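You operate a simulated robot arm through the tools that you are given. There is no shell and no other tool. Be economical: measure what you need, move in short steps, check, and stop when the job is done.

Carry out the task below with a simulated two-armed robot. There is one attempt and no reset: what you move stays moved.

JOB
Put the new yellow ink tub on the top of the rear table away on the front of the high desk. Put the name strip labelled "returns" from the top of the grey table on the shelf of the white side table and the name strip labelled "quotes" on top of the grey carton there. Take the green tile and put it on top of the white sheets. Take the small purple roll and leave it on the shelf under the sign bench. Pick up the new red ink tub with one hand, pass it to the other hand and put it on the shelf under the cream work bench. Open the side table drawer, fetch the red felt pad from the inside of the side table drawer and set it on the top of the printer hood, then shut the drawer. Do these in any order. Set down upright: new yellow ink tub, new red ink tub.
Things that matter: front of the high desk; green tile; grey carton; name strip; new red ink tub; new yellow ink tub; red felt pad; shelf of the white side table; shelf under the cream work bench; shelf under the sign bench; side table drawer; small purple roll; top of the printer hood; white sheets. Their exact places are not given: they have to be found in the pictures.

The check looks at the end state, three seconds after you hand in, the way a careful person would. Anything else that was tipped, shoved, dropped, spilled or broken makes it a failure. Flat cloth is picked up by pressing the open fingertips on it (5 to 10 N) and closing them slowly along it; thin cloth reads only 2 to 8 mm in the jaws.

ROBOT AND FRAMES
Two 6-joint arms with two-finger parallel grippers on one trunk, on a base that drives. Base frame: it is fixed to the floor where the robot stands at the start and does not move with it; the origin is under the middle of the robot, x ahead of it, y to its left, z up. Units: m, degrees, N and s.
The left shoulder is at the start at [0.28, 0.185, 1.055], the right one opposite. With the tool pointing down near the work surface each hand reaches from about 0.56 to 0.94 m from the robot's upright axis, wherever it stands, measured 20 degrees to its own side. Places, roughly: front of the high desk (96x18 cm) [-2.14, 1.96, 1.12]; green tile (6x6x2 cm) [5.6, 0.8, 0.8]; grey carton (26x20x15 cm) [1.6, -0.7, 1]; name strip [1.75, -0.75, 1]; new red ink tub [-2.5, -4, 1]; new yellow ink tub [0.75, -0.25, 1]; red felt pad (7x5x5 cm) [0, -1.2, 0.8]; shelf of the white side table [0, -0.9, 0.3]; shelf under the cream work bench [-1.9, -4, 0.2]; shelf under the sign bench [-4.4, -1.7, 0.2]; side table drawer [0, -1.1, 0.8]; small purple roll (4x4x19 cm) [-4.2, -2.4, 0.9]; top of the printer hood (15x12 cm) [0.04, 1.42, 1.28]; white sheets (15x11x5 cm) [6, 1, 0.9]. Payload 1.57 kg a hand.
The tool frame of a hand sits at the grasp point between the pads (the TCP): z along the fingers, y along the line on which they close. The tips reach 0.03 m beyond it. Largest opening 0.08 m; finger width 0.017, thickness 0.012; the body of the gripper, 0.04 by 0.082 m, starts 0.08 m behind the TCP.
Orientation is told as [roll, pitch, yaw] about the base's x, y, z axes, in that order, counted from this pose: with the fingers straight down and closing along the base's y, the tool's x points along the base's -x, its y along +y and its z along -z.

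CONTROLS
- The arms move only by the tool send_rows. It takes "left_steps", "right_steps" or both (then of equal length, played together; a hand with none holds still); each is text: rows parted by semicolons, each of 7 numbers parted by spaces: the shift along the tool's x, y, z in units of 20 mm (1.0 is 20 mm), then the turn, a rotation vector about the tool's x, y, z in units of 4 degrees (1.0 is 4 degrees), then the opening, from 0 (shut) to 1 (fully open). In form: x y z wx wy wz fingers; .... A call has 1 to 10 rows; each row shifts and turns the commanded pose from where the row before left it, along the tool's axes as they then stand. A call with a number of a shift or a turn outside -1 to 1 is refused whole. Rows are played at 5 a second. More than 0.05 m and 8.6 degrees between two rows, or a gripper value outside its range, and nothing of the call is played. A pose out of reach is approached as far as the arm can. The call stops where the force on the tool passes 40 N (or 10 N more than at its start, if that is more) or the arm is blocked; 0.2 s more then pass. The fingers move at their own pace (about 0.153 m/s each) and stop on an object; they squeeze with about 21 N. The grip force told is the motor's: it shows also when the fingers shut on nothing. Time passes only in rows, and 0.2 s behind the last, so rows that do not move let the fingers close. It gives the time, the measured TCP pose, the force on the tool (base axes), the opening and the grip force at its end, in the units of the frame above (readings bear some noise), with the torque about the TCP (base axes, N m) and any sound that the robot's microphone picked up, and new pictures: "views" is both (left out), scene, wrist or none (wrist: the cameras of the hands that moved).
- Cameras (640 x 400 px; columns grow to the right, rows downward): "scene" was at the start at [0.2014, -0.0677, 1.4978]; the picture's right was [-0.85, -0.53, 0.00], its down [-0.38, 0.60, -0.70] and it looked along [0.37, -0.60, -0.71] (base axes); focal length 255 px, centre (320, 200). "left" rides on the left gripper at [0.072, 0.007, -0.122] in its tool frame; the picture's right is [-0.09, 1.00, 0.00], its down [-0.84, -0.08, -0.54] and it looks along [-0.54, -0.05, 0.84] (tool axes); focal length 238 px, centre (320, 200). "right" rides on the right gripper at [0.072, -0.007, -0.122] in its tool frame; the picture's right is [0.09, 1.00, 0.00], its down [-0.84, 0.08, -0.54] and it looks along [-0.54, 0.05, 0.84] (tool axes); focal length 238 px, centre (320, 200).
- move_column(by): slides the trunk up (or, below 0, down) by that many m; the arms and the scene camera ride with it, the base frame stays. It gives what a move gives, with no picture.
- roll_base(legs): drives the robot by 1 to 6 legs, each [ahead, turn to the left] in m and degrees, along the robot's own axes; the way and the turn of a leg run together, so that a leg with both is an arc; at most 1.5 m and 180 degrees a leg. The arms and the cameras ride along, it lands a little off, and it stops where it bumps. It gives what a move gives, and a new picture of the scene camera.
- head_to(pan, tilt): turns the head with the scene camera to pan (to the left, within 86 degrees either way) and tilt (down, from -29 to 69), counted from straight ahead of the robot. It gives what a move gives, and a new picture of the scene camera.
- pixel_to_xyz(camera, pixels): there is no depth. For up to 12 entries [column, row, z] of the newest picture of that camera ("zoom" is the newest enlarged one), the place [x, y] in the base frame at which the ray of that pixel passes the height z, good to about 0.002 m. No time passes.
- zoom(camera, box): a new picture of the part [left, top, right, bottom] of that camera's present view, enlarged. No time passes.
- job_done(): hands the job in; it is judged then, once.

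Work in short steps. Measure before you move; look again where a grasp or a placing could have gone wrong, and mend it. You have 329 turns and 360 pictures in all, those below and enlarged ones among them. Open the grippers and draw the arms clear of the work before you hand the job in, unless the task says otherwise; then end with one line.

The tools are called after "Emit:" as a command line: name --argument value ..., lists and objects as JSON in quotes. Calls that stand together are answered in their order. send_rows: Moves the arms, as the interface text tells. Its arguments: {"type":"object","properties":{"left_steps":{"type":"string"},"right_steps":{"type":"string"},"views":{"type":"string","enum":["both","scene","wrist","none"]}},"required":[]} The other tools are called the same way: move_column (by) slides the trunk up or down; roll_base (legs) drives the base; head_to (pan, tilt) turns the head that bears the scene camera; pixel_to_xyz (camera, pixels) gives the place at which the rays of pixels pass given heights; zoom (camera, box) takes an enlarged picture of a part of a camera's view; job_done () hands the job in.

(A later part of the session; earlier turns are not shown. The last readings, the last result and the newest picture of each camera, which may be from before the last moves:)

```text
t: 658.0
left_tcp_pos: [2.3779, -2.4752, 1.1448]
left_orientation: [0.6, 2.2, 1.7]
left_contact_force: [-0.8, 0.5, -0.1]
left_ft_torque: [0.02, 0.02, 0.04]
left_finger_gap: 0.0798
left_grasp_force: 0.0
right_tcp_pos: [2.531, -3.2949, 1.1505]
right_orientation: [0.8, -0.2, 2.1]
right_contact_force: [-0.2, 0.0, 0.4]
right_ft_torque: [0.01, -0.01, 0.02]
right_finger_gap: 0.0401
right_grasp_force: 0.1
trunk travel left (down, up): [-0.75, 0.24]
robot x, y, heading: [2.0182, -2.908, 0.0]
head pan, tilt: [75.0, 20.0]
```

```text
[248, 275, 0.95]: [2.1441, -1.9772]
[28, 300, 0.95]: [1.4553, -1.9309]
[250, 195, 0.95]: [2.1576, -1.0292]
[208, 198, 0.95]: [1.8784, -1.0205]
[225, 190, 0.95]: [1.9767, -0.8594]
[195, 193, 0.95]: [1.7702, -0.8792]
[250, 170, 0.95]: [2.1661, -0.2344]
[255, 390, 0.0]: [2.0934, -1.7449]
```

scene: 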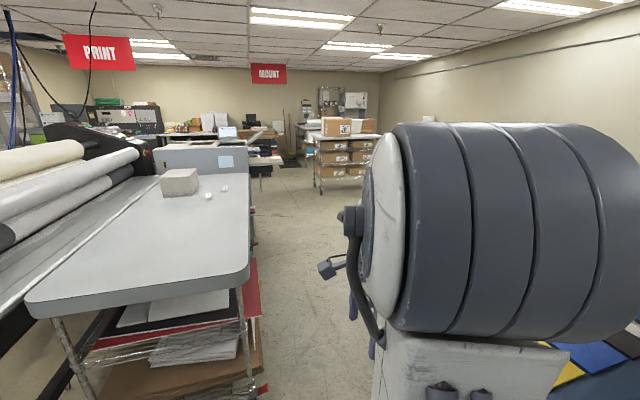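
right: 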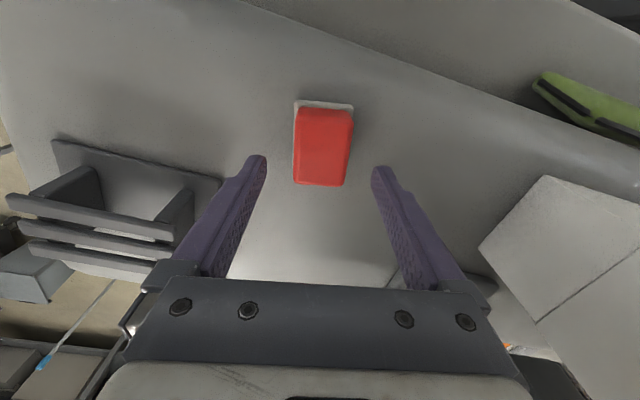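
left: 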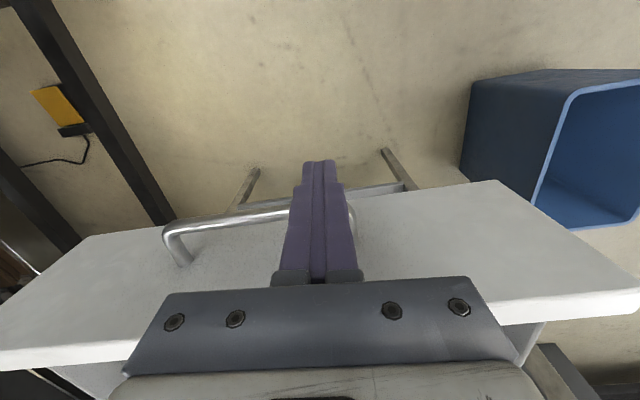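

I drive to the east side of the grey table, facing west.

Emit:
roll_base --legs '[[0, 42], [0.95, 0], [0, 48], [1.5, 0], [0, 90]]'

Emit:
head_to --pan 0 --tilt 38

```text
t: 677.8
left_tcp_pos: [2.3726, -1.2444, 1.1461]
left_orientation: [0.6, 2.4, -176.5]
left_contact_force: [-0.2, 0.5, 0.9]
left_ft_torque: [-0.02, 0.01, 0.0]
left_finger_gap: 0.0801
left_grasp_force: 0.0
right_tcp_pos: [2.191, -0.4306, 1.151]
right_orientation: [0.8, -0.2, -175.7]
right_contact_force: [-0.1, -0.1, -0.9]
right_ft_torque: [0.02, 0.0, -0.02]
right_finger_gap: 0.04
right_grasp_force: 0.1
trunk travel left (down, up): [-0.75, 0.24]
robot x, y, heading: [2.7195, -0.799, -178.0]
head pan, tilt: [75.0, 20.0]
```

scene: 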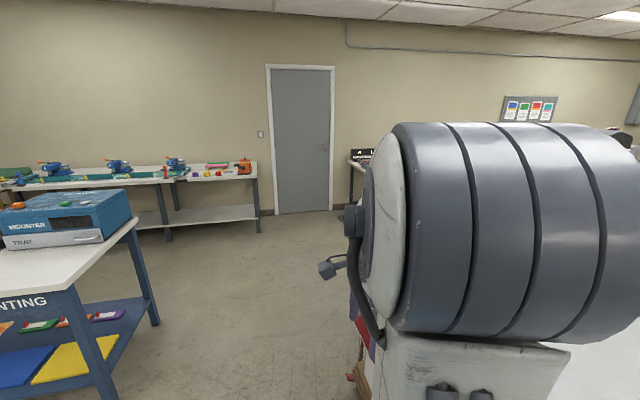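

```text
t: 679.3
left_tcp_pos: [2.3741, -1.245, 1.1463]
left_orientation: [0.5, 2.3, -176.3]
left_contact_force: [0.9, -0.2, 1.1]
left_ft_torque: [0.0, -0.02, 0.02]
left_finger_gap: 0.0801
left_grasp_force: 0.1
right_tcp_pos: [2.1891, -0.4309, 1.1516]
right_orientation: [0.8, -0.2, -175.8]
right_contact_force: [-0.3, 0.0, -0.3]
right_ft_torque: [-0.01, -0.02, 0.01]
right_finger_gap: 0.0401
right_grasp_force: 0.2
trunk travel left (down, up): [-0.75, 0.24]
robot x, y, heading: [2.7166, -0.7983, -177.9]
head pan, tilt: [0.0, 38.0]
```

scene: 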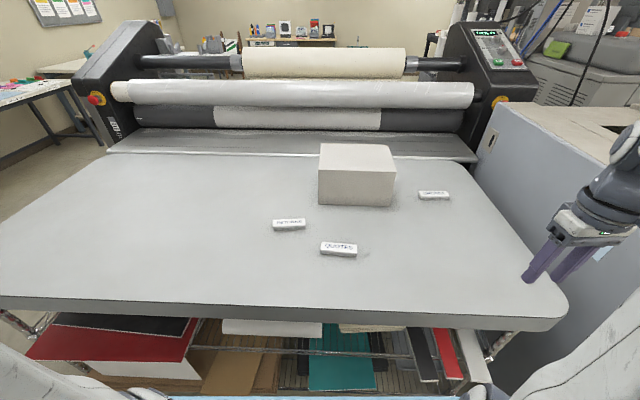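

Three strips are seen: (289,225), (338,249), (434,195). I zoom to read them and measure.

Emit:
zoom --camera "scene" --box '[260, 140, 460, 265]'

Emit:
pixel_to_xyz --camera "scene" --pixels '[[289, 226, 0.95], [289, 226, 0.92], [338, 250, 0.95], [338, 250, 0.92], [434, 196, 0.95], [320, 205, 0.95], [394, 207, 0.95], [355, 160, 1.1], [548, 328, 0.95], [5, 296, 0.95]]'

```text
3.20 times, centred on (360, 202) of scene
```

zoom: 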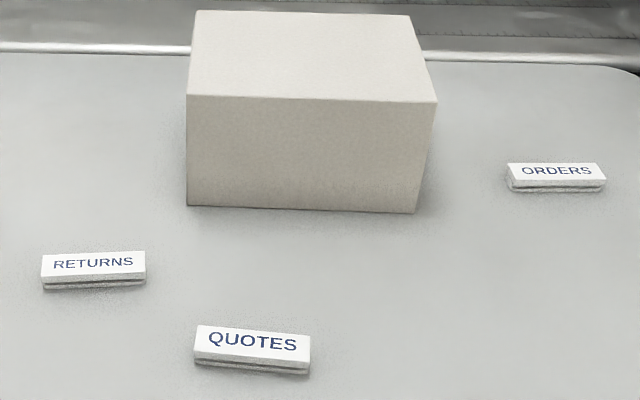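

```text
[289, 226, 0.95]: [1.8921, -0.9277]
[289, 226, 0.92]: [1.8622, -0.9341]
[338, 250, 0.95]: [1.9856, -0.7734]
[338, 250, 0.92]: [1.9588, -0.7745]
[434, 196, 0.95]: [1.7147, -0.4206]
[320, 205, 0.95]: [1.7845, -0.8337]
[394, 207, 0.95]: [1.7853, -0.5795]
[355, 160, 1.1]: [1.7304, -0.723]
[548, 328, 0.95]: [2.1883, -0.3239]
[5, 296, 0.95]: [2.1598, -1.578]
```

"RETURNS" ≈(1.88,-0.93), "QUOTES" ≈(1.97,-0.774); each ~12 cm long along y, so I must close along x. I bring the right hand over QUOTES and rotate it 90°.

Emit:
send_rows --right_steps "-1 1 0 0 0 0 0.7;-1 1 0 0 0 0 0.7;-1 1 0 0 0 0 0.7;-1 1 0 0 0 0 0.7;-1 1 0 0 0 0 0.7;-1 1 0 0 0 0 0.7;-1 1 0 0 0 0 0.7;-1 1 0 0 0 0 0.7;-1 1 0 0 0 0 0.7;-1 1 0 0 0 0 0.7" --views "none"

Emit:
send_rows --right_steps "0 1 0 0 0 0 0.7;0 1 0 0 0 0 0.7;0 1 0 0 0 0 0.7;0 1 0 0 0 0 0.7;0 1 0 0 0 0 0.7;0 0 0 0 0 -1 0.7;0 0 0 0 0 -1 0.7;0 0 0 0 0 -1 0.7;0 0 0 0 0 -1 0.7;0 0 0 0 0 -1 0.7" --views "none"

Emit:
send_rows --right_steps "0 0 0 0 0 -1 0.7;0 0 0 0 0 -1 0.7;0 0 0 0 0 -1 0.7;0 0 0 0 0 -1 0.7;0 0 0 0 0 -1 0.7;0 0 0 0 0 -1 0.7;0 0 0 0 0 -1 0.7;0 0 0 0 0 -1 0.7;0 0 0 0 0 -1 0.7;0 0 0 0 0 -1 0.7" --views "none"

Emit:
send_rows --right_steps "0 0 0 0 0 -1 0.7;0 0 0 0 0 -1 0.7;0 0 0 0 0 -1 0.7;0 0 0 0 0 -1 0.7;0 0 0 0 0 -1 0.7;0 0 0 0 0 -1 0.7;0 0 0 0 0 -1 0.7;0 0 0 0 0 0 0.7" --views "wrist"

```text
t: 681.5
left_tcp_pos: [2.3736, -1.2436, 1.1456]
left_orientation: [0.6, 2.3, -176.4]
left_contact_force: [-0.3, 0.6, 0.5]
left_ft_torque: [0.0, 0.0, 0.01]
left_finger_gap: 0.08
left_grasp_force: 0.1
right_tcp_pos: [2.0086, -0.6463, 1.1532]
right_orientation: [0.8, -0.2, -175.7]
right_contact_force: [1.1, 0.4, -0.3]
right_ft_torque: [0.06, 0.03, 0.0]
right_finger_gap: 0.0561
right_grasp_force: 0.1
trunk travel left (down, up): [-0.75, 0.24]
robot x, y, heading: [2.7157, -0.8, -177.6]
head pan, tilt: [0.0, 38.0]
```

```text
t: 683.7
left_tcp_pos: [2.372, -1.2443, 1.1469]
left_orientation: [0.7, 2.2, -176.2]
left_contact_force: [0.0, -0.9, -0.8]
left_ft_torque: [-0.01, -0.01, 0.01]
left_finger_gap: 0.08
left_grasp_force: 0.0
right_tcp_pos: [2.0145, -0.744, 1.1549]
right_orientation: [0.8, -0.5, -155.5]
right_contact_force: [-1.0, -0.3, 0.0]
right_ft_torque: [0.03, 0.01, -0.01]
right_finger_gap: 0.0561
right_grasp_force: 0.1
trunk travel left (down, up): [-0.75, 0.24]
robot x, y, heading: [2.72, -0.8034, -177.6]
head pan, tilt: [0.0, 38.0]
```

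```text
t: 685.9
left_tcp_pos: [2.3738, -1.2447, 1.1462]
left_orientation: [0.5, 2.3, -176.3]
left_contact_force: [0.1, -0.1, 0.0]
left_ft_torque: [0.04, -0.01, 0.02]
left_finger_gap: 0.0799
left_grasp_force: 0.0
right_tcp_pos: [2.0135, -0.7449, 1.1547]
right_orientation: [0.2, -0.8, -115.5]
right_contact_force: [0.0, 0.5, 0.5]
right_ft_torque: [-0.02, -0.03, -0.03]
right_finger_gap: 0.056
right_grasp_force: 0.0
trunk travel left (down, up): [-0.75, 0.24]
robot x, y, heading: [2.7168, -0.7981, -177.8]
head pan, tilt: [0.0, 38.0]
```

```text
t: 687.7
left_tcp_pos: [2.3731, -1.2445, 1.1457]
left_orientation: [0.5, 2.3, -176.3]
left_contact_force: [-0.8, -0.3, 0.6]
left_ft_torque: [-0.01, 0.0, -0.02]
left_finger_gap: 0.0797
left_grasp_force: 0.1
right_tcp_pos: [2.0142, -0.7457, 1.1555]
right_orientation: [-0.2, -0.9, -87.7]
right_contact_force: [-1.3, 0.5, -0.3]
right_ft_torque: [0.01, -0.02, -0.02]
right_finger_gap: 0.0561
right_grasp_force: 0.0
trunk travel left (down, up): [-0.75, 0.24]
robot x, y, heading: [2.7163, -0.7971, -177.7]
head pan, tilt: [0.0, 38.0]
```

right: 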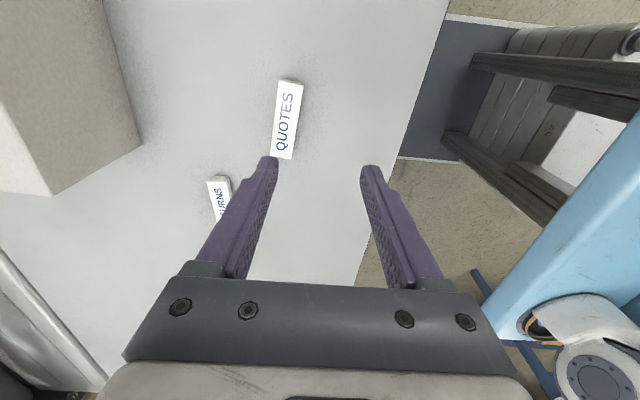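

Emit:
pixel_to_xyz --camera "right" --pixels '[[288, 119, 0.97], [288, 119, 0.95], [288, 119, 0.93], [291, 82, 0.95], [283, 157, 0.95], [278, 119, 0.95], [303, 119, 0.95]]'

Emit:
pixel_to_xyz --camera "scene" --pixels '[[339, 247, 0.97], [339, 247, 0.95], [339, 247, 0.93]]'

```text
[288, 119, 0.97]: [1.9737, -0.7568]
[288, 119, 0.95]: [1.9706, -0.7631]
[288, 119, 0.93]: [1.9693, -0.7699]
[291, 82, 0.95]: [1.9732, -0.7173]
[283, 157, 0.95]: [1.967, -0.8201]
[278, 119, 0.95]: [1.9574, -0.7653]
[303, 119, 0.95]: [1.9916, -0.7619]
```

```text
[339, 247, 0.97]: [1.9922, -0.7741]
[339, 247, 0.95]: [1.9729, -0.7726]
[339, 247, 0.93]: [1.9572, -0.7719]
```

QUOTES: centre (1.970,-0.767), top ≈0.945, 10 cm long, 3 cm wide. I centre, correct yaw 5.6°, and descend most of the way.

Emit:
send_rows --right_steps "-0.5 -0.75 0 0 0 0.5 0.7;-0.46 -0.75 0 0 0 0.5 0.7;0 -0.74 0 0 0 0.4 0.7;0 0 1 0 0 0 0.7;0 0 1 0 0 0 0.7;0 0 1 0 0 0 0.7;0 0 1 0 0 0 0.7;0 0 1 0 0 0 0.7;0 0 1 0 0 0 0.7;0 0 1 0 0 0 0.7" --views "wrist"

```text
t: 689.9
left_tcp_pos: [2.3727, -1.244, 1.1459]
left_orientation: [0.5, 2.3, -176.4]
left_contact_force: [-0.4, -0.2, 0.2]
left_ft_torque: [-0.01, -0.03, 0.03]
left_finger_gap: 0.0801
left_grasp_force: 0.0
right_tcp_pos: [1.9688, -0.7668, 1.0153]
right_orientation: [-0.2, -0.7, -93.3]
right_contact_force: [0.4, 0.0, -0.1]
right_ft_torque: [0.02, 0.01, -0.01]
right_finger_gap: 0.056
right_grasp_force: 0.1
trunk travel left (down, up): [-0.75, 0.24]
robot x, y, heading: [2.7164, -0.7998, -177.6]
head pan, tilt: [0.0, 38.0]
```

right: 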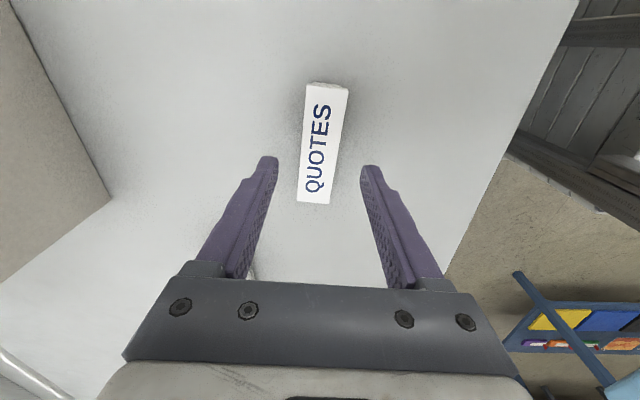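

Emit:
pixel_to_xyz --camera "right" --pixels '[[321, 147, 0.945], [327, 90, 0.945], [313, 202, 0.945], [301, 147, 0.945], [342, 147, 0.945]]'

```text
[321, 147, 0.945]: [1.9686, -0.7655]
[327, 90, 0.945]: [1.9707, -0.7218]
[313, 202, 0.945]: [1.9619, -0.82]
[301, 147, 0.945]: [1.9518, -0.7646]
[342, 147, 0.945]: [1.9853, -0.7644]
```

Well aligned. Descend to TCP 0.958 and close.

Emit:
send_rows --right_steps "-0.2 0 1 0 0 0.4 0.7;0 0 1 0 0 0 0.7;0 0 0.85 0 0 0 0.7;0 0 0 0 0 0 0.3;0 0 0 0 0 0 0.2;0 0 0 0 0 0 0.2;0 0 0 0 0 0 0.2" --views "wrist"

```text
t: 691.5
left_tcp_pos: [2.3728, -1.2454, 1.1459]
left_orientation: [0.6, 2.3, -176.3]
left_contact_force: [0.3, 0.0, 0.2]
left_ft_torque: [-0.01, -0.02, 0.01]
left_finger_gap: 0.0798
left_grasp_force: 0.0
right_tcp_pos: [1.97, -0.77, 0.9573]
right_orientation: [-0.1, -0.8, -94.9]
right_contact_force: [-0.4, -0.3, 0.6]
right_ft_torque: [0.07, -0.07, -0.01]
right_finger_gap: 0.031
right_grasp_force: 20.7
trunk travel left (down, up): [-0.75, 0.24]
robot x, y, heading: [2.72, -0.7982, -178.0]
head pan, tilt: [0.0, 38.0]
```

right: 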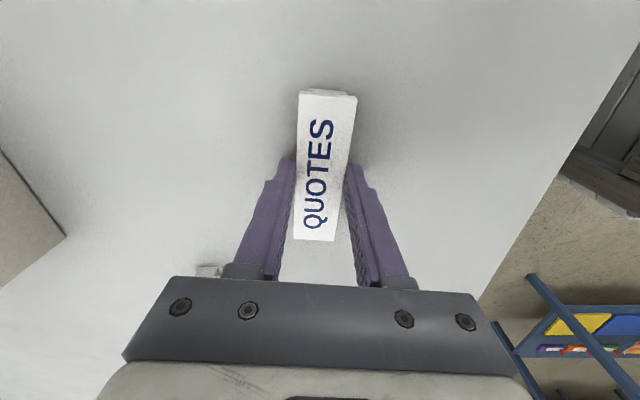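

Gripped (0.031). Lift 0.21 m, then drive 0.16 m closer so the carton top is in reach.

Emit:
send_rows --right_steps "0 0 -1 0 0 0 0.2;0 0 -1 0 0 0 0.2;0 0 -1 0 0 0 0.2;0 0 -1 0 0 0 0.2;0 0 -1 0 0 0 0.2;0 0 -1 0 0 0 0.2;0 0 -1 0 0 0 0.2;0 0 -1 0 0 0 0.2;0 0 -1 0 0 0 0.2;0 0 -1 0 0 0 0.2" --views "none"

Emit:
roll_base --legs '[[0.16, 0]]'

Emit:
zoom --camera "right" --box '[0, 0, 640, 400]'

```text
t: 693.7
left_tcp_pos: [2.374, -1.2439, 1.1464]
left_orientation: [0.7, 2.3, -176.3]
left_contact_force: [0.5, -0.5, 0.1]
left_ft_torque: [-0.04, -0.02, 0.0]
left_finger_gap: 0.0799
left_grasp_force: 0.1
right_tcp_pos: [1.9675, -0.7673, 1.1605]
right_orientation: [-0.1, -0.7, -94.9]
right_contact_force: [-0.2, 0.4, -0.3]
right_ft_torque: [-0.01, 0.01, 0.01]
right_finger_gap: 0.0311
right_grasp_force: 21.2
trunk travel left (down, up): [-0.75, 0.24]
robot x, y, heading: [2.7162, -0.7913, -177.7]
head pan, tilt: [0.0, 38.0]
```

```text
t: 695.1
left_tcp_pos: [2.206, -1.2498, 1.1465]
left_orientation: [0.7, 2.3, -176.5]
left_contact_force: [0.6, -0.7, -0.3]
left_ft_torque: [-0.02, 0.02, 0.0]
left_finger_gap: 0.0798
left_grasp_force: 0.0
right_tcp_pos: [1.8019, -0.772, 1.161]
right_orientation: [-0.2, -0.8, -95.0]
right_contact_force: [0.9, 0.7, -0.4]
right_ft_torque: [-0.01, 0.03, 0.01]
right_finger_gap: 0.031
right_grasp_force: 21.1
trunk travel left (down, up): [-0.75, 0.24]
robot x, y, heading: [2.5516, -0.8058, -177.9]
head pan, tilt: [0.0, 38.0]
```

scene: 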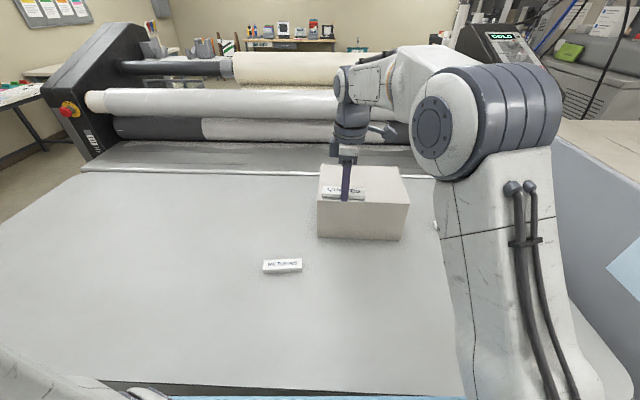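

```text
1.00 times, centred on (320, 200) of right (not enlarged: the box is as wide or as high as the picture)
```

zoom: 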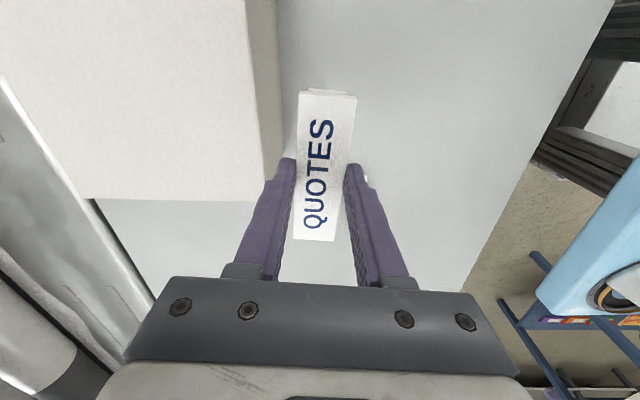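

Emit:
pixel_to_xyz --camera "zoom" --pixels '[[254, 100, 1.075], [262, 194, 1.075], [80, 197, 1.075], [160, 197, 1.075], [254, 100, 1.09], [262, 194, 1.06]]'

Emit:
pixel_to_xyz --camera "scene" --pixels '[[318, 200, 1.075], [408, 204, 1.075], [320, 166, 1.075], [400, 169, 1.075], [318, 238, 0.925], [404, 240, 0.925], [282, 265, 0.945]]'

```text
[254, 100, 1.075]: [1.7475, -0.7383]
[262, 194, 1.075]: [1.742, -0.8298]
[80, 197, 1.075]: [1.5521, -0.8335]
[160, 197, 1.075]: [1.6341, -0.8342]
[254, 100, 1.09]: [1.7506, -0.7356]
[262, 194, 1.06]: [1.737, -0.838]
```

```text
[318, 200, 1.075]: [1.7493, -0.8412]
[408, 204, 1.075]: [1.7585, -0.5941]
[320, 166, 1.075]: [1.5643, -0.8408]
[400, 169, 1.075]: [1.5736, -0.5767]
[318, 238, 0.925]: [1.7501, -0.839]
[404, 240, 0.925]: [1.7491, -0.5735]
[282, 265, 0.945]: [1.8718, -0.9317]
```

Carton: x 1.55–1.75, y -0.84..-0.58, top 1.075. I move the strip over (1.70,-0.715).

Emit:
send_rows --right_steps "0.4 -0.9 0 0 0 0 0.2;0.4 -0.9 0 0 0 0 0.2;0.4 -0.9 0 0 0 0 0.2;0.4 -0.9 0 0 0 0 0.2;0.4 -0.9 0 0 0 0 0.2;0.4 -0.8 0 0 0 0 0.2;0 0 1 0 0 0 0.2;0 0 0.7 0 0 0 0.2;0 0 0 0 0 0 0.2" --views "wrist"

```text
t: 697.1
left_tcp_pos: [2.2041, -1.2506, 1.1452]
left_orientation: [0.7, 2.3, -176.5]
left_contact_force: [-0.2, 0.1, -0.7]
left_ft_torque: [-0.02, -0.01, 0.03]
left_finger_gap: 0.0799
left_grasp_force: 0.0
right_tcp_pos: [1.7009, -0.7141, 1.1257]
right_orientation: [0.0, -0.7, -95.0]
right_contact_force: [-0.4, -0.1, -0.1]
right_ft_torque: [-0.02, -0.02, 0.02]
right_finger_gap: 0.0309
right_grasp_force: 21.4
trunk travel left (down, up): [-0.75, 0.24]
robot x, y, heading: [2.5504, -0.8049, -177.9]
head pan, tilt: [0.0, 38.0]
```

right: 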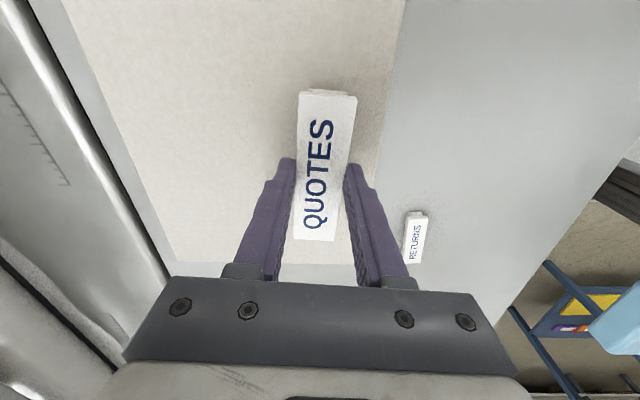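

Well over the carton top. Lower gently to contact (~1.107).

Emit:
send_rows --right_steps "0 0 0.4 0 0 0 0.2;0 0 0.25 0 0 0 0.2;0 0 0.2 0 0 0 0.2;0 0 0 0 0 0 0.2" --views "none"

```text
t: 698.1
left_tcp_pos: [2.2055, -1.2503, 1.1469]
left_orientation: [0.7, 2.4, -176.5]
left_contact_force: [-0.1, 0.0, -0.8]
left_ft_torque: [-0.02, 0.02, 0.0]
left_finger_gap: 0.08
left_grasp_force: 0.2
right_tcp_pos: [1.699, -0.7149, 1.1097]
right_orientation: [0.0, -0.9, -95.0]
right_contact_force: [0.2, 0.5, 0.3]
right_ft_torque: [0.0, 0.01, 0.01]
right_finger_gap: 0.031
right_grasp_force: 20.6
trunk travel left (down, up): [-0.75, 0.24]
robot x, y, heading: [2.5499, -0.8077, -177.8]
head pan, tilt: [0.0, 38.0]
```

Emit:
send_rows --right_steps "0 0 0.15 0 0 0 0.2;0 0 0.12 0 0 0 0.2;0 0 0 0 0 0 0.2" --views "none"

```text
t: 698.9
left_tcp_pos: [2.2046, -1.2501, 1.1463]
left_orientation: [0.5, 2.3, -176.5]
left_contact_force: [0.3, -0.3, -0.6]
left_ft_torque: [0.01, 0.0, 0.01]
left_finger_gap: 0.0801
left_grasp_force: 0.0
right_tcp_pos: [1.7001, -0.7154, 1.1054]
right_orientation: [-0.3, -0.8, -95.0]
right_contact_force: [-3.7, -0.1, 16.6]
right_ft_torque: [0.0, 0.1, -0.02]
right_finger_gap: 0.0313
right_grasp_force: 20.8
trunk travel left (down, up): [-0.75, 0.24]
robot x, y, heading: [2.5492, -0.8064, -177.9]
head pan, tilt: [0.0, 38.0]
```

Contact (16.6 N). Ease up a touch, open slowly, and rise.

Emit:
send_rows --right_steps "0 0 -0.08 0 0 0 0.2;0 0 0 0 0 0 0.45;0 0 0 0 0 0 0.7;0 0 0 0 0 0 0.7;0 0 -0.5 0 0 0 0.7;0 0 -1 0 0 0 0.7;0 0 -1 0 0 0 0.7;0 0 -1 0 0 0 0.7" --views "wrist"

```text
t: 700.7
left_tcp_pos: [2.2056, -1.2495, 1.1451]
left_orientation: [0.5, 2.3, -176.4]
left_contact_force: [-0.6, -0.2, 0.0]
left_ft_torque: [-0.01, 0.03, 0.01]
left_finger_gap: 0.0798
left_grasp_force: 0.0
right_tcp_pos: [1.6999, -0.7149, 1.1763]
right_orientation: [0.0, -0.8, -95.1]
right_contact_force: [-0.3, -0.8, 0.6]
right_ft_torque: [0.03, 0.04, -0.01]
right_finger_gap: 0.056
right_grasp_force: 0.2
trunk travel left (down, up): [-0.75, 0.24]
robot x, y, heading: [2.5507, -0.808, -177.8]
head pan, tilt: [0.0, 38.0]
```

right: 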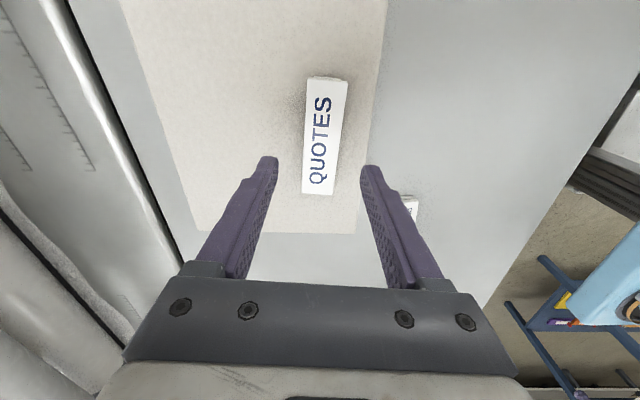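

QUOTES is on the carton. Now RETURNS: first rise a little and move the right hand over it at (1.872,-0.932).

Emit:
send_rows --right_steps "-1 0.95 0 0 0 0 0.7;-1 0.95 0 0 0 0 0.7;-1 0.95 0 0 0 0 0.7;-1 0.95 0 0 0 0 0.7;-1 0.95 0 0 0 0 0.7;-1 0.95 0 0 0 0 0.7;-1 0.95 0 0 0 0 0.7;-1 0.95 0 0 0 0 0.7;-1 0.95 0 0 0 0 0.7;-1 0.95 0 0 0 0 0.7" --views "wrist"

```text
t: 702.9
left_tcp_pos: [2.2057, -1.2493, 1.145]
left_orientation: [0.5, 2.3, -176.5]
left_contact_force: [0.7, 1.1, -0.3]
left_ft_torque: [-0.06, 0.0, 0.01]
left_finger_gap: 0.0801
left_grasp_force: 0.2
right_tcp_pos: [1.8723, -0.9326, 1.1763]
right_orientation: [-0.1, -0.8, -95.0]
right_contact_force: [-0.3, 1.2, -0.6]
right_ft_torque: [-0.03, 0.01, -0.01]
right_finger_gap: 0.0564
right_grasp_force: 0.1
trunk travel left (down, up): [-0.75, 0.24]
robot x, y, heading: [2.5513, -0.8026, -178.0]
head pan, tilt: [0.0, 38.0]
```

right: 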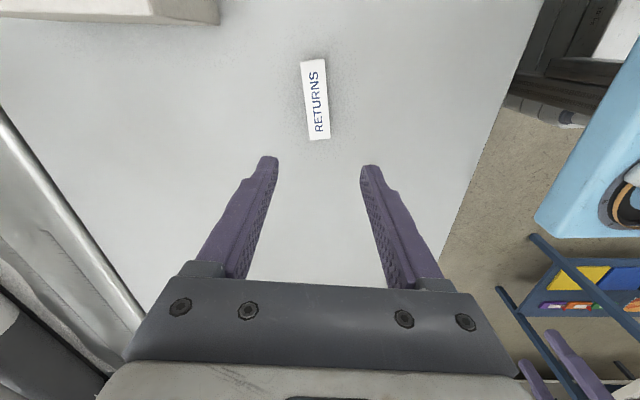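

Emit:
pixel_to_xyz --camera "right" --pixels '[[315, 99, 0.945], [312, 61, 0.945], [319, 139, 0.945]]'

```text
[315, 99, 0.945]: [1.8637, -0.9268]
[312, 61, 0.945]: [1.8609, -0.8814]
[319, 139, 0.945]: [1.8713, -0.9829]
```

Emit:
send_rows --right_steps "0 -0.3 1 0 0 -0.9 0.7;0 0 1 0 0 -0.9 0.7;0 0 1 0 0 -0.9 0.7;0 0 1 0 0 0 0.7;0 0 1 0 0 0 0.7;0 0 1 0 0 0 0.7;0 0 1 0 0 0 0.7;0 0 1 0 0 0 0.7;0 0 0.5 0 0 0 0.7" --views "wrist"

```text
t: 704.9
left_tcp_pos: [2.2057, -1.2504, 1.146]
left_orientation: [0.5, 2.4, -176.6]
left_contact_force: [-0.7, 0.1, 0.4]
left_ft_torque: [-0.01, 0.04, 0.01]
left_finger_gap: 0.0802
left_grasp_force: 0.0
right_tcp_pos: [1.8639, -0.9345, 1.0094]
right_orientation: [-0.2, -0.8, -84.2]
right_contact_force: [-0.6, -0.7, -0.6]
right_ft_torque: [0.01, 0.0, 0.0]
right_finger_gap: 0.056
right_grasp_force: 0.0
trunk travel left (down, up): [-0.75, 0.24]
robot x, y, heading: [2.5532, -0.8063, -178.0]
head pan, tilt: [0.0, 38.0]
```

right: 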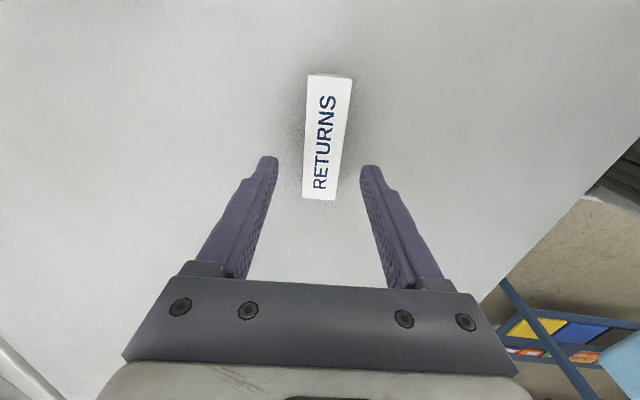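

Emit:
send_rows --right_steps "0.1 0.15 1 0 0 0 0.7;0 0 1 0 0 0 0.7;0 0 0.6 0 0 0 0.7;0 0 0 0 0 0 0.3;0 0 0 0 0 0 0.2;0 0 0 0 0 0 0.2;0 0 0 0 0 0 0.2;0 0 -1 0 0 0 0.2;0 0 -1 0 0 0 0.2;0 0 -1 0 0 0 0.2" --views "wrist"

```text
t: 707.1
left_tcp_pos: [2.2049, -1.2499, 1.146]
left_orientation: [0.5, 2.2, -176.5]
left_contact_force: [-0.7, 0.4, -0.2]
left_ft_torque: [0.02, 0.01, -0.01]
left_finger_gap: 0.0799
left_grasp_force: 0.1
right_tcp_pos: [1.8693, -0.929, 1.0154]
right_orientation: [-0.1, -0.7, -84.3]
right_contact_force: [-0.1, 0.1, 0.1]
right_ft_torque: [0.01, -0.01, 0.02]
right_finger_gap: 0.0308
right_grasp_force: 21.0
trunk travel left (down, up): [-0.75, 0.24]
robot x, y, heading: [2.5515, -0.8035, -177.7]
head pan, tilt: [0.0, 38.0]
```

right: 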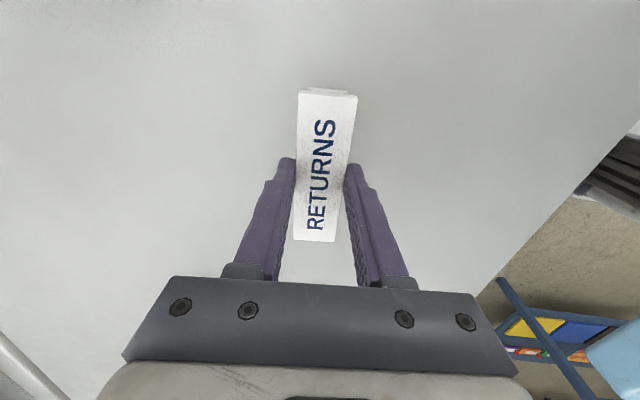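

RETURNS is held. I lift it, back off, and turn east to do the tile with the left hand.

Emit:
send_rows --right_steps "0 0 -1 0 0 0 0.2;0 0 -1 0 0 0 0.2;0 0 -1 0 0 0 0.2;0 0 -1 0 0 0 0.2;0 0 -1 0 0 0 0.2;0 0 -1 0 0 0 0.2;0 0 -1 0 0 0 0.2" --views "none"

Emit:
roll_base --legs '[[-0.45, 0], [0, 180]]'

Emit:
head_to --pan 15 --tilt 18

```text
t: 708.7
left_tcp_pos: [2.2056, -1.2503, 1.1445]
left_orientation: [0.5, 2.4, -176.5]
left_contact_force: [0.0, -0.2, -0.7]
left_ft_torque: [-0.03, 0.01, 0.01]
left_finger_gap: 0.08
left_grasp_force: 0.0
right_tcp_pos: [1.8713, -0.9287, 1.1568]
right_orientation: [-0.3, -0.8, -84.2]
right_contact_force: [0.3, -0.6, -0.3]
right_ft_torque: [0.02, 0.01, -0.02]
right_finger_gap: 0.0308
right_grasp_force: 21.0
trunk travel left (down, up): [-0.75, 0.24]
robot x, y, heading: [2.5522, -0.804, -178.0]
head pan, tilt: [0.0, 38.0]
```

```text
t: 718.8
left_tcp_pos: [3.3509, -0.3432, 1.1462]
left_orientation: [0.6, 2.4, 3.6]
left_contact_force: [-0.9, 0.2, 0.5]
left_ft_torque: [0.01, -0.02, 0.01]
left_finger_gap: 0.0801
left_grasp_force: 0.1
right_tcp_pos: [3.6862, -0.6647, 1.1573]
right_orientation: [-0.2, -0.8, 95.9]
right_contact_force: [0.2, -0.2, -0.3]
right_ft_torque: [-0.01, 0.02, 0.01]
right_finger_gap: 0.031
right_grasp_force: 21.1
trunk travel left (down, up): [-0.75, 0.24]
robot x, y, heading: [3.0059, -0.7913, 2.5]
head pan, tilt: [0.0, 38.0]
```

scene: 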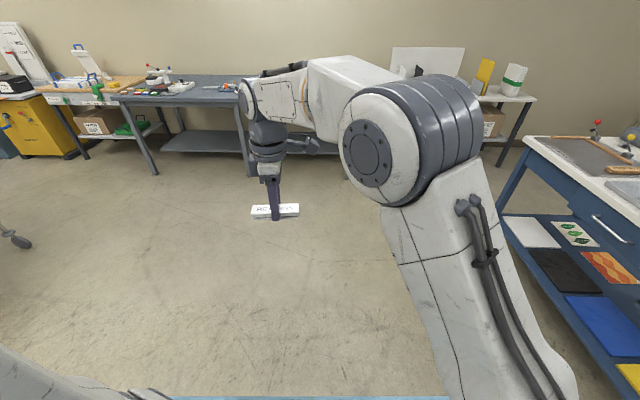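

```text
t: 719.6
left_tcp_pos: [3.3502, -0.3432, 1.147]
left_orientation: [0.4, 2.2, 3.6]
left_contact_force: [0.4, 0.3, 0.6]
left_ft_torque: [0.0, 0.0, 0.01]
left_finger_gap: 0.0803
left_grasp_force: 0.1
right_tcp_pos: [3.6852, -0.6644, 1.1553]
right_orientation: [-0.2, -0.8, 96.0]
right_contact_force: [0.7, -0.2, 0.1]
right_ft_torque: [-0.02, -0.05, -0.03]
right_finger_gap: 0.0311
right_grasp_force: 21.1
trunk travel left (down, up): [-0.75, 0.24]
robot x, y, heading: [3.0043, -0.7889, 2.3]
head pan, tilt: [15.0, 18.0]
```

scene: 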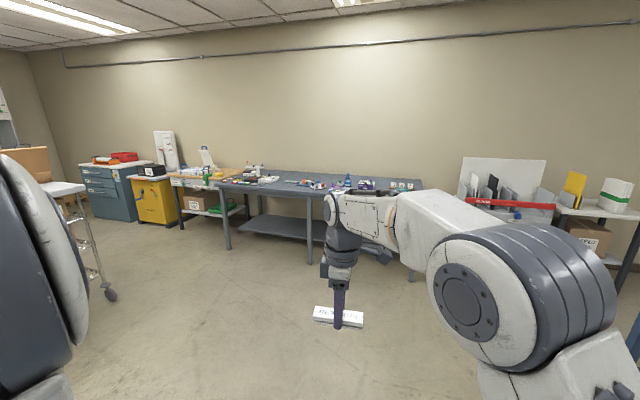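

The tile area is ahead-left (near (256,180)). I drive toward it and look again.

Emit:
roll_base --legs '[[0, 36], [1.5, 0], [0, -20]]'

Emit:
head_to --pan 5 --tilt 28

```text
t: 730.0
left_tcp_pos: [4.3727, 0.7086, 1.1454]
left_orientation: [0.4, 2.3, 21.7]
left_contact_force: [0.5, -0.2, 0.1]
left_ft_torque: [-0.02, 0.01, -0.05]
left_finger_gap: 0.0799
left_grasp_force: 0.1
right_tcp_pos: [4.7931, 0.5084, 1.1573]
right_orientation: [-0.2, -0.8, 114.0]
right_contact_force: [0.5, 0.6, 0.6]
right_ft_torque: [0.0, 0.0, -0.02]
right_finger_gap: 0.0309
right_grasp_force: 21.0
trunk travel left (down, up): [-0.75, 0.24]
robot x, y, heading: [4.1842, 0.1725, 20.2]
head pan, tilt: [15.0, 18.0]
```

scene: 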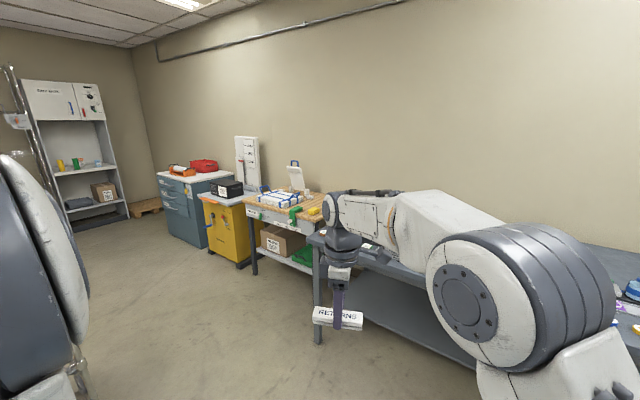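

```text
t: 730.7
left_tcp_pos: [4.3751, 0.7093, 1.1457]
left_orientation: [0.5, 2.4, 21.8]
left_contact_force: [-0.1, 0.3, -0.3]
left_ft_torque: [0.0, -0.04, -0.01]
left_finger_gap: 0.0802
left_grasp_force: 0.1
right_tcp_pos: [4.7938, 0.5064, 1.1566]
right_orientation: [-0.2, -0.8, 114.0]
right_contact_force: [-0.8, 0.5, 0.4]
right_ft_torque: [0.01, -0.02, -0.02]
right_finger_gap: 0.0309
right_grasp_force: 20.7
trunk travel left (down, up): [-0.75, 0.24]
robot x, y, heading: [4.1822, 0.1749, 20.3]
head pan, tilt: [5.0, 28.0]
```

scene: 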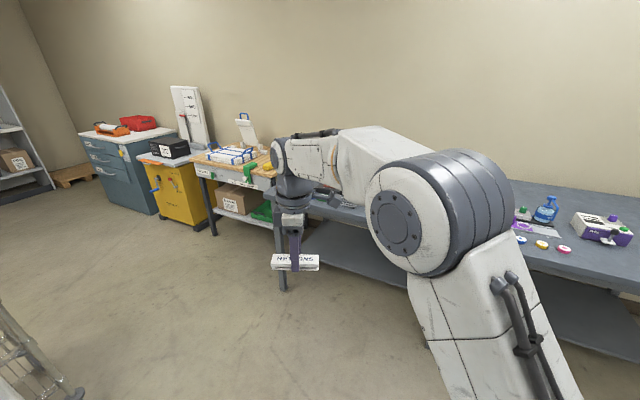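

Emit:
zoom --camera "scene" --box '[150, 110, 330, 220]'

Emit:
pixel_to_xyz --camera "scene" --pixels '[[232, 158, 0.9], [250, 172, 0.85], [268, 168, 0.85], [193, 163, 0.85], [275, 180, 0.85], [283, 290, 0.0], [213, 235, 0.0]]'

```text
3.56 times, centred on (240, 165) of scene
```

zoom: 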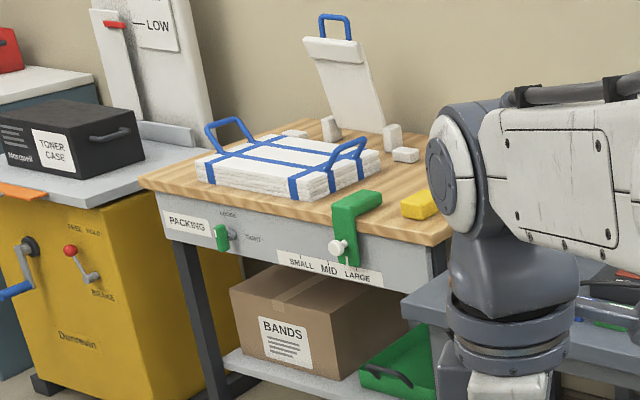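

```text
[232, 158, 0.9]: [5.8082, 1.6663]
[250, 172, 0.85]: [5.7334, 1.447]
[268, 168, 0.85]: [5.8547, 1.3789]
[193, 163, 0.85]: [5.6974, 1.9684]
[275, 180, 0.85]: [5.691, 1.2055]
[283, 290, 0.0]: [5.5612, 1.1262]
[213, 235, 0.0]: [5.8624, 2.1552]
```

The tile should be at the left end of the grey table, hidden by the right arm. I move the right hand 36 cm to the right and look again.

Emit:
send_rows --right_steps "1 0.4 0 0 0 0 0.2;1 0.4 0 0 0 0 0.2;1 0.4 0 0 0 0 0.2;1 0.4 0 0 0 0 0.2;1 0.4 0 0 0 0 0.2;1 0.4 0 0 0 0 0.2;1 0.4 0 0 0 0 0.2;1 0.4 0 0 0 0 0.2;1 0.4 0 0 0 0 0.2;1 0.4 0 0 0 0 0.2" --views "none"

Emit:
send_rows --right_steps "1 0.4 0 0 0 0 0.2;1 0.4 0 0 0 0 0.2;1 0.4 0 0 0 0 0.2;1 0.4 0 0 0 0 0.2;1 0.4 0 0 0 0 0.2;1 0.4 0 0 0 0 0.2;1 0.4 0 0 0 0 0.2;1 0.4 0 0 0 0 0.2" --views "scene"

```text
t: 732.9
left_tcp_pos: [4.3741, 0.7094, 1.1459]
left_orientation: [0.4, 2.3, 21.7]
left_contact_force: [-0.2, 0.5, -0.1]
left_ft_torque: [-0.02, -0.01, -0.03]
left_finger_gap: 0.0798
left_grasp_force: 0.0
right_tcp_pos: [4.8012, 0.2922, 1.1533]
right_orientation: [-0.3, -0.8, 114.0]
right_contact_force: [-0.8, -0.2, 0.2]
right_ft_torque: [0.0, -0.02, 0.0]
right_finger_gap: 0.0313
right_grasp_force: 20.7
trunk travel left (down, up): [-0.75, 0.24]
robot x, y, heading: [4.1872, 0.1785, 20.4]
head pan, tilt: [5.0, 28.0]
```

```text
t: 734.7
left_tcp_pos: [4.3745, 0.7071, 1.145]
left_orientation: [0.4, 2.4, 21.6]
left_contact_force: [0.0, 0.2, 0.0]
left_ft_torque: [0.0, 0.01, 0.01]
left_finger_gap: 0.0802
left_grasp_force: 0.1
right_tcp_pos: [4.8066, 0.1195, 1.1515]
right_orientation: [-0.1, -0.7, 114.0]
right_contact_force: [-0.3, -0.1, -1.4]
right_ft_torque: [0.02, 0.03, 0.01]
right_finger_gap: 0.031
right_grasp_force: 21.3
trunk travel left (down, up): [-0.75, 0.24]
robot x, y, heading: [4.1835, 0.1774, 20.5]
head pan, tilt: [5.0, 28.0]
```

scene: 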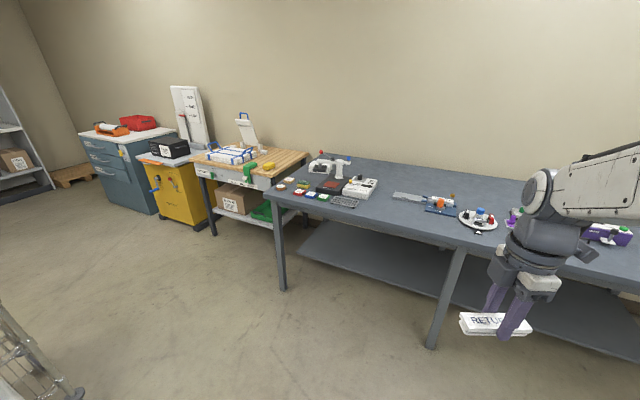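

The table is visible now; tiles near (305,190). I zoom.

Emit:
zoom --camera "scene" --box '[260, 135, 400, 225]'

Emit:
pixel_to_xyz --camera "scene" --pixels '[[270, 190, 0.85], [280, 290, 0.0], [306, 196, 0.87], [360, 185, 0.9], [434, 347, 0.0], [460, 246, 0.85]]'

```text
4.44 times, centred on (330, 180) of scene
```

zoom: 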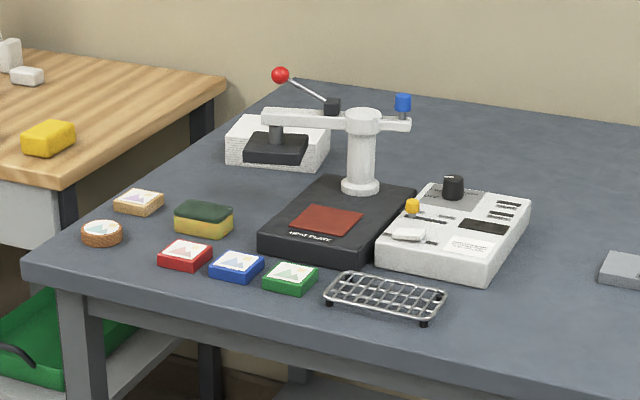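

```text
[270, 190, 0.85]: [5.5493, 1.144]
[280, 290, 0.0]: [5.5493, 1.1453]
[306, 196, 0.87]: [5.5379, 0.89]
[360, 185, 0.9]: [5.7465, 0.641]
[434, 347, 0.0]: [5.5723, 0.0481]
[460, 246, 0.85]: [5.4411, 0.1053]
```

Emit:
pixel_to_xyz --camera "scene" --pixels '[[323, 197, 0.87], [323, 197, 0.84], [320, 168, 0.92], [320, 168, 0.88], [350, 160, 0.88], [300, 186, 0.86]]'

Emit:
roll_base --legs '[[0, 18], [0.5, 0], [0, -38]]'

Emit:
head_to --pan 0 --tilt 38

```text
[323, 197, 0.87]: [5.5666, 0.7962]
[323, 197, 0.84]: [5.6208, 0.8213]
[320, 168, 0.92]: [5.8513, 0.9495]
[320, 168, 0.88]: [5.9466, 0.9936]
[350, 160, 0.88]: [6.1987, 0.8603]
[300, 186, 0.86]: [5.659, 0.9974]
```

```text
t: 740.4
left_tcp_pos: [4.9324, 0.9366, 1.146]
left_orientation: [0.5, 2.3, 3.2]
left_contact_force: [0.1, 0.4, 0.2]
left_ft_torque: [-0.03, -0.01, 0.01]
left_finger_gap: 0.0801
left_grasp_force: 0.1
right_tcp_pos: [5.1545, 0.2414, 1.1512]
right_orientation: [-0.1, -0.9, 95.5]
right_contact_force: [0.4, -0.2, 1.3]
right_ft_torque: [-0.02, -0.04, 0.0]
right_finger_gap: 0.0309
right_grasp_force: 20.8
trunk travel left (down, up): [-0.75, 0.24]
robot x, y, heading: [4.5828, 0.4936, 1.3]
head pan, tilt: [5.0, 28.0]
```

scene: 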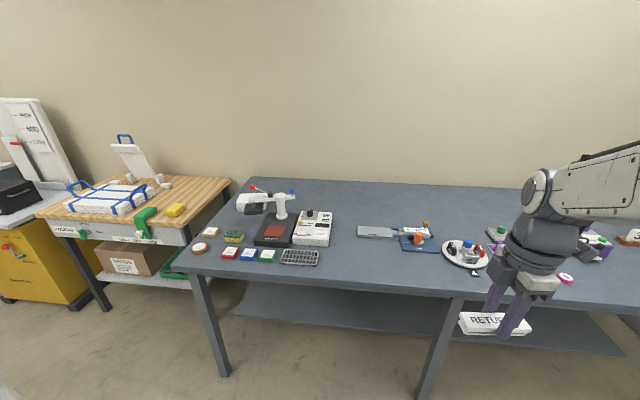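

```text
t: 741.1
left_tcp_pos: [4.9315, 0.9366, 1.1444]
left_orientation: [0.6, 2.3, 3.3]
left_contact_force: [0.4, -0.3, -0.1]
left_ft_torque: [0.01, 0.02, 0.0]
left_finger_gap: 0.0799
left_grasp_force: 0.0
right_tcp_pos: [5.1559, 0.2411, 1.1515]
right_orientation: [-0.2, -0.8, 95.4]
right_contact_force: [0.4, 0.6, -0.7]
right_ft_torque: [0.02, 0.02, -0.01]
right_finger_gap: 0.0309
right_grasp_force: 21.2
trunk travel left (down, up): [-0.75, 0.24]
robot x, y, heading: [4.5823, 0.4943, 1.8]
head pan, tilt: [0.0, 38.0]
```

scene: 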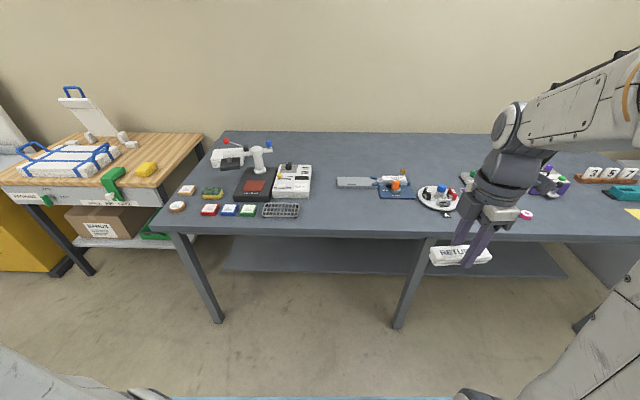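

I shift to about (4.85,0.73), facing the tiles.

Emit:
roll_base --legs '[[0, 40], [0.35, 0], [0, -41]]'

Emit:
zoom --camera "scene" --box '[220, 130, 420, 270]'

```text
t: 747.1
left_tcp_pos: [5.1986, 1.1506, 1.1456]
left_orientation: [0.5, 2.3, 1.7]
left_contact_force: [0.1, -0.1, -0.8]
left_ft_torque: [-0.01, -0.02, 0.0]
left_finger_gap: 0.0802
left_grasp_force: 0.1
right_tcp_pos: [5.4035, 0.4489, 1.1497]
right_orientation: [-0.2, -0.8, 94.0]
right_contact_force: [-0.1, -0.3, -0.8]
right_ft_torque: [0.01, -0.03, 0.0]
right_finger_gap: 0.031
right_grasp_force: 20.6
trunk travel left (down, up): [-0.75, 0.24]
robot x, y, heading: [4.8397, 0.711, 0.2]
head pan, tilt: [0.0, 38.0]
```

scene: 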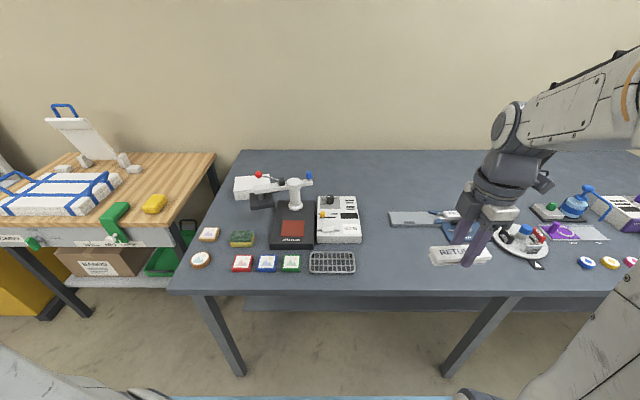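

```text
2.86 times, centred on (320, 200) of scene
```

zoom: 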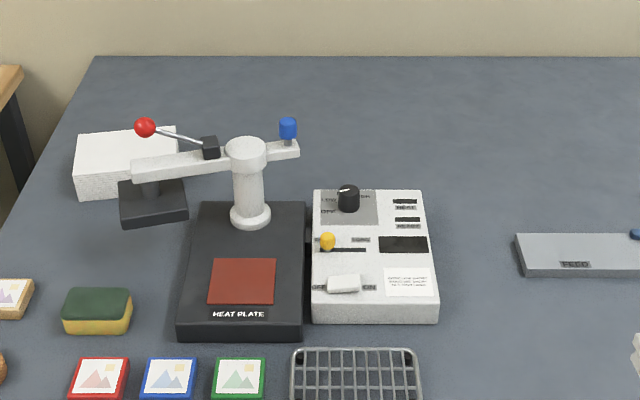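

I measure stack, press arm and green tile from here.

Emit:
pixel_to_xyz --camera "scene" --pixels '[[236, 199, 0.86], [235.4, 181, 0.91], [236, 177, 0.91], [270, 175, 0.91], [291, 264, 0.88], [291, 264, 0.86], [294, 208, 0.86], [250, 207, 0.9], [285, 210, 0.9], [294, 182, 1.05], [258, 187, 1.03], [170, 292, 0.86]]'

```text
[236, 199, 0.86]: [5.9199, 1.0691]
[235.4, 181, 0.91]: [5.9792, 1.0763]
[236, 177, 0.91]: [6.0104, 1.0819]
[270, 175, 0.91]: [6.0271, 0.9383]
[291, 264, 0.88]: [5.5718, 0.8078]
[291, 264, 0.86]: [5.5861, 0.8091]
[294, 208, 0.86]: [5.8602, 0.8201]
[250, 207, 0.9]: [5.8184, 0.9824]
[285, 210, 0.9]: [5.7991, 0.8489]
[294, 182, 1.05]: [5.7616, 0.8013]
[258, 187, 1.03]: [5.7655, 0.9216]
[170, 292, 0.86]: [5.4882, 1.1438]
```

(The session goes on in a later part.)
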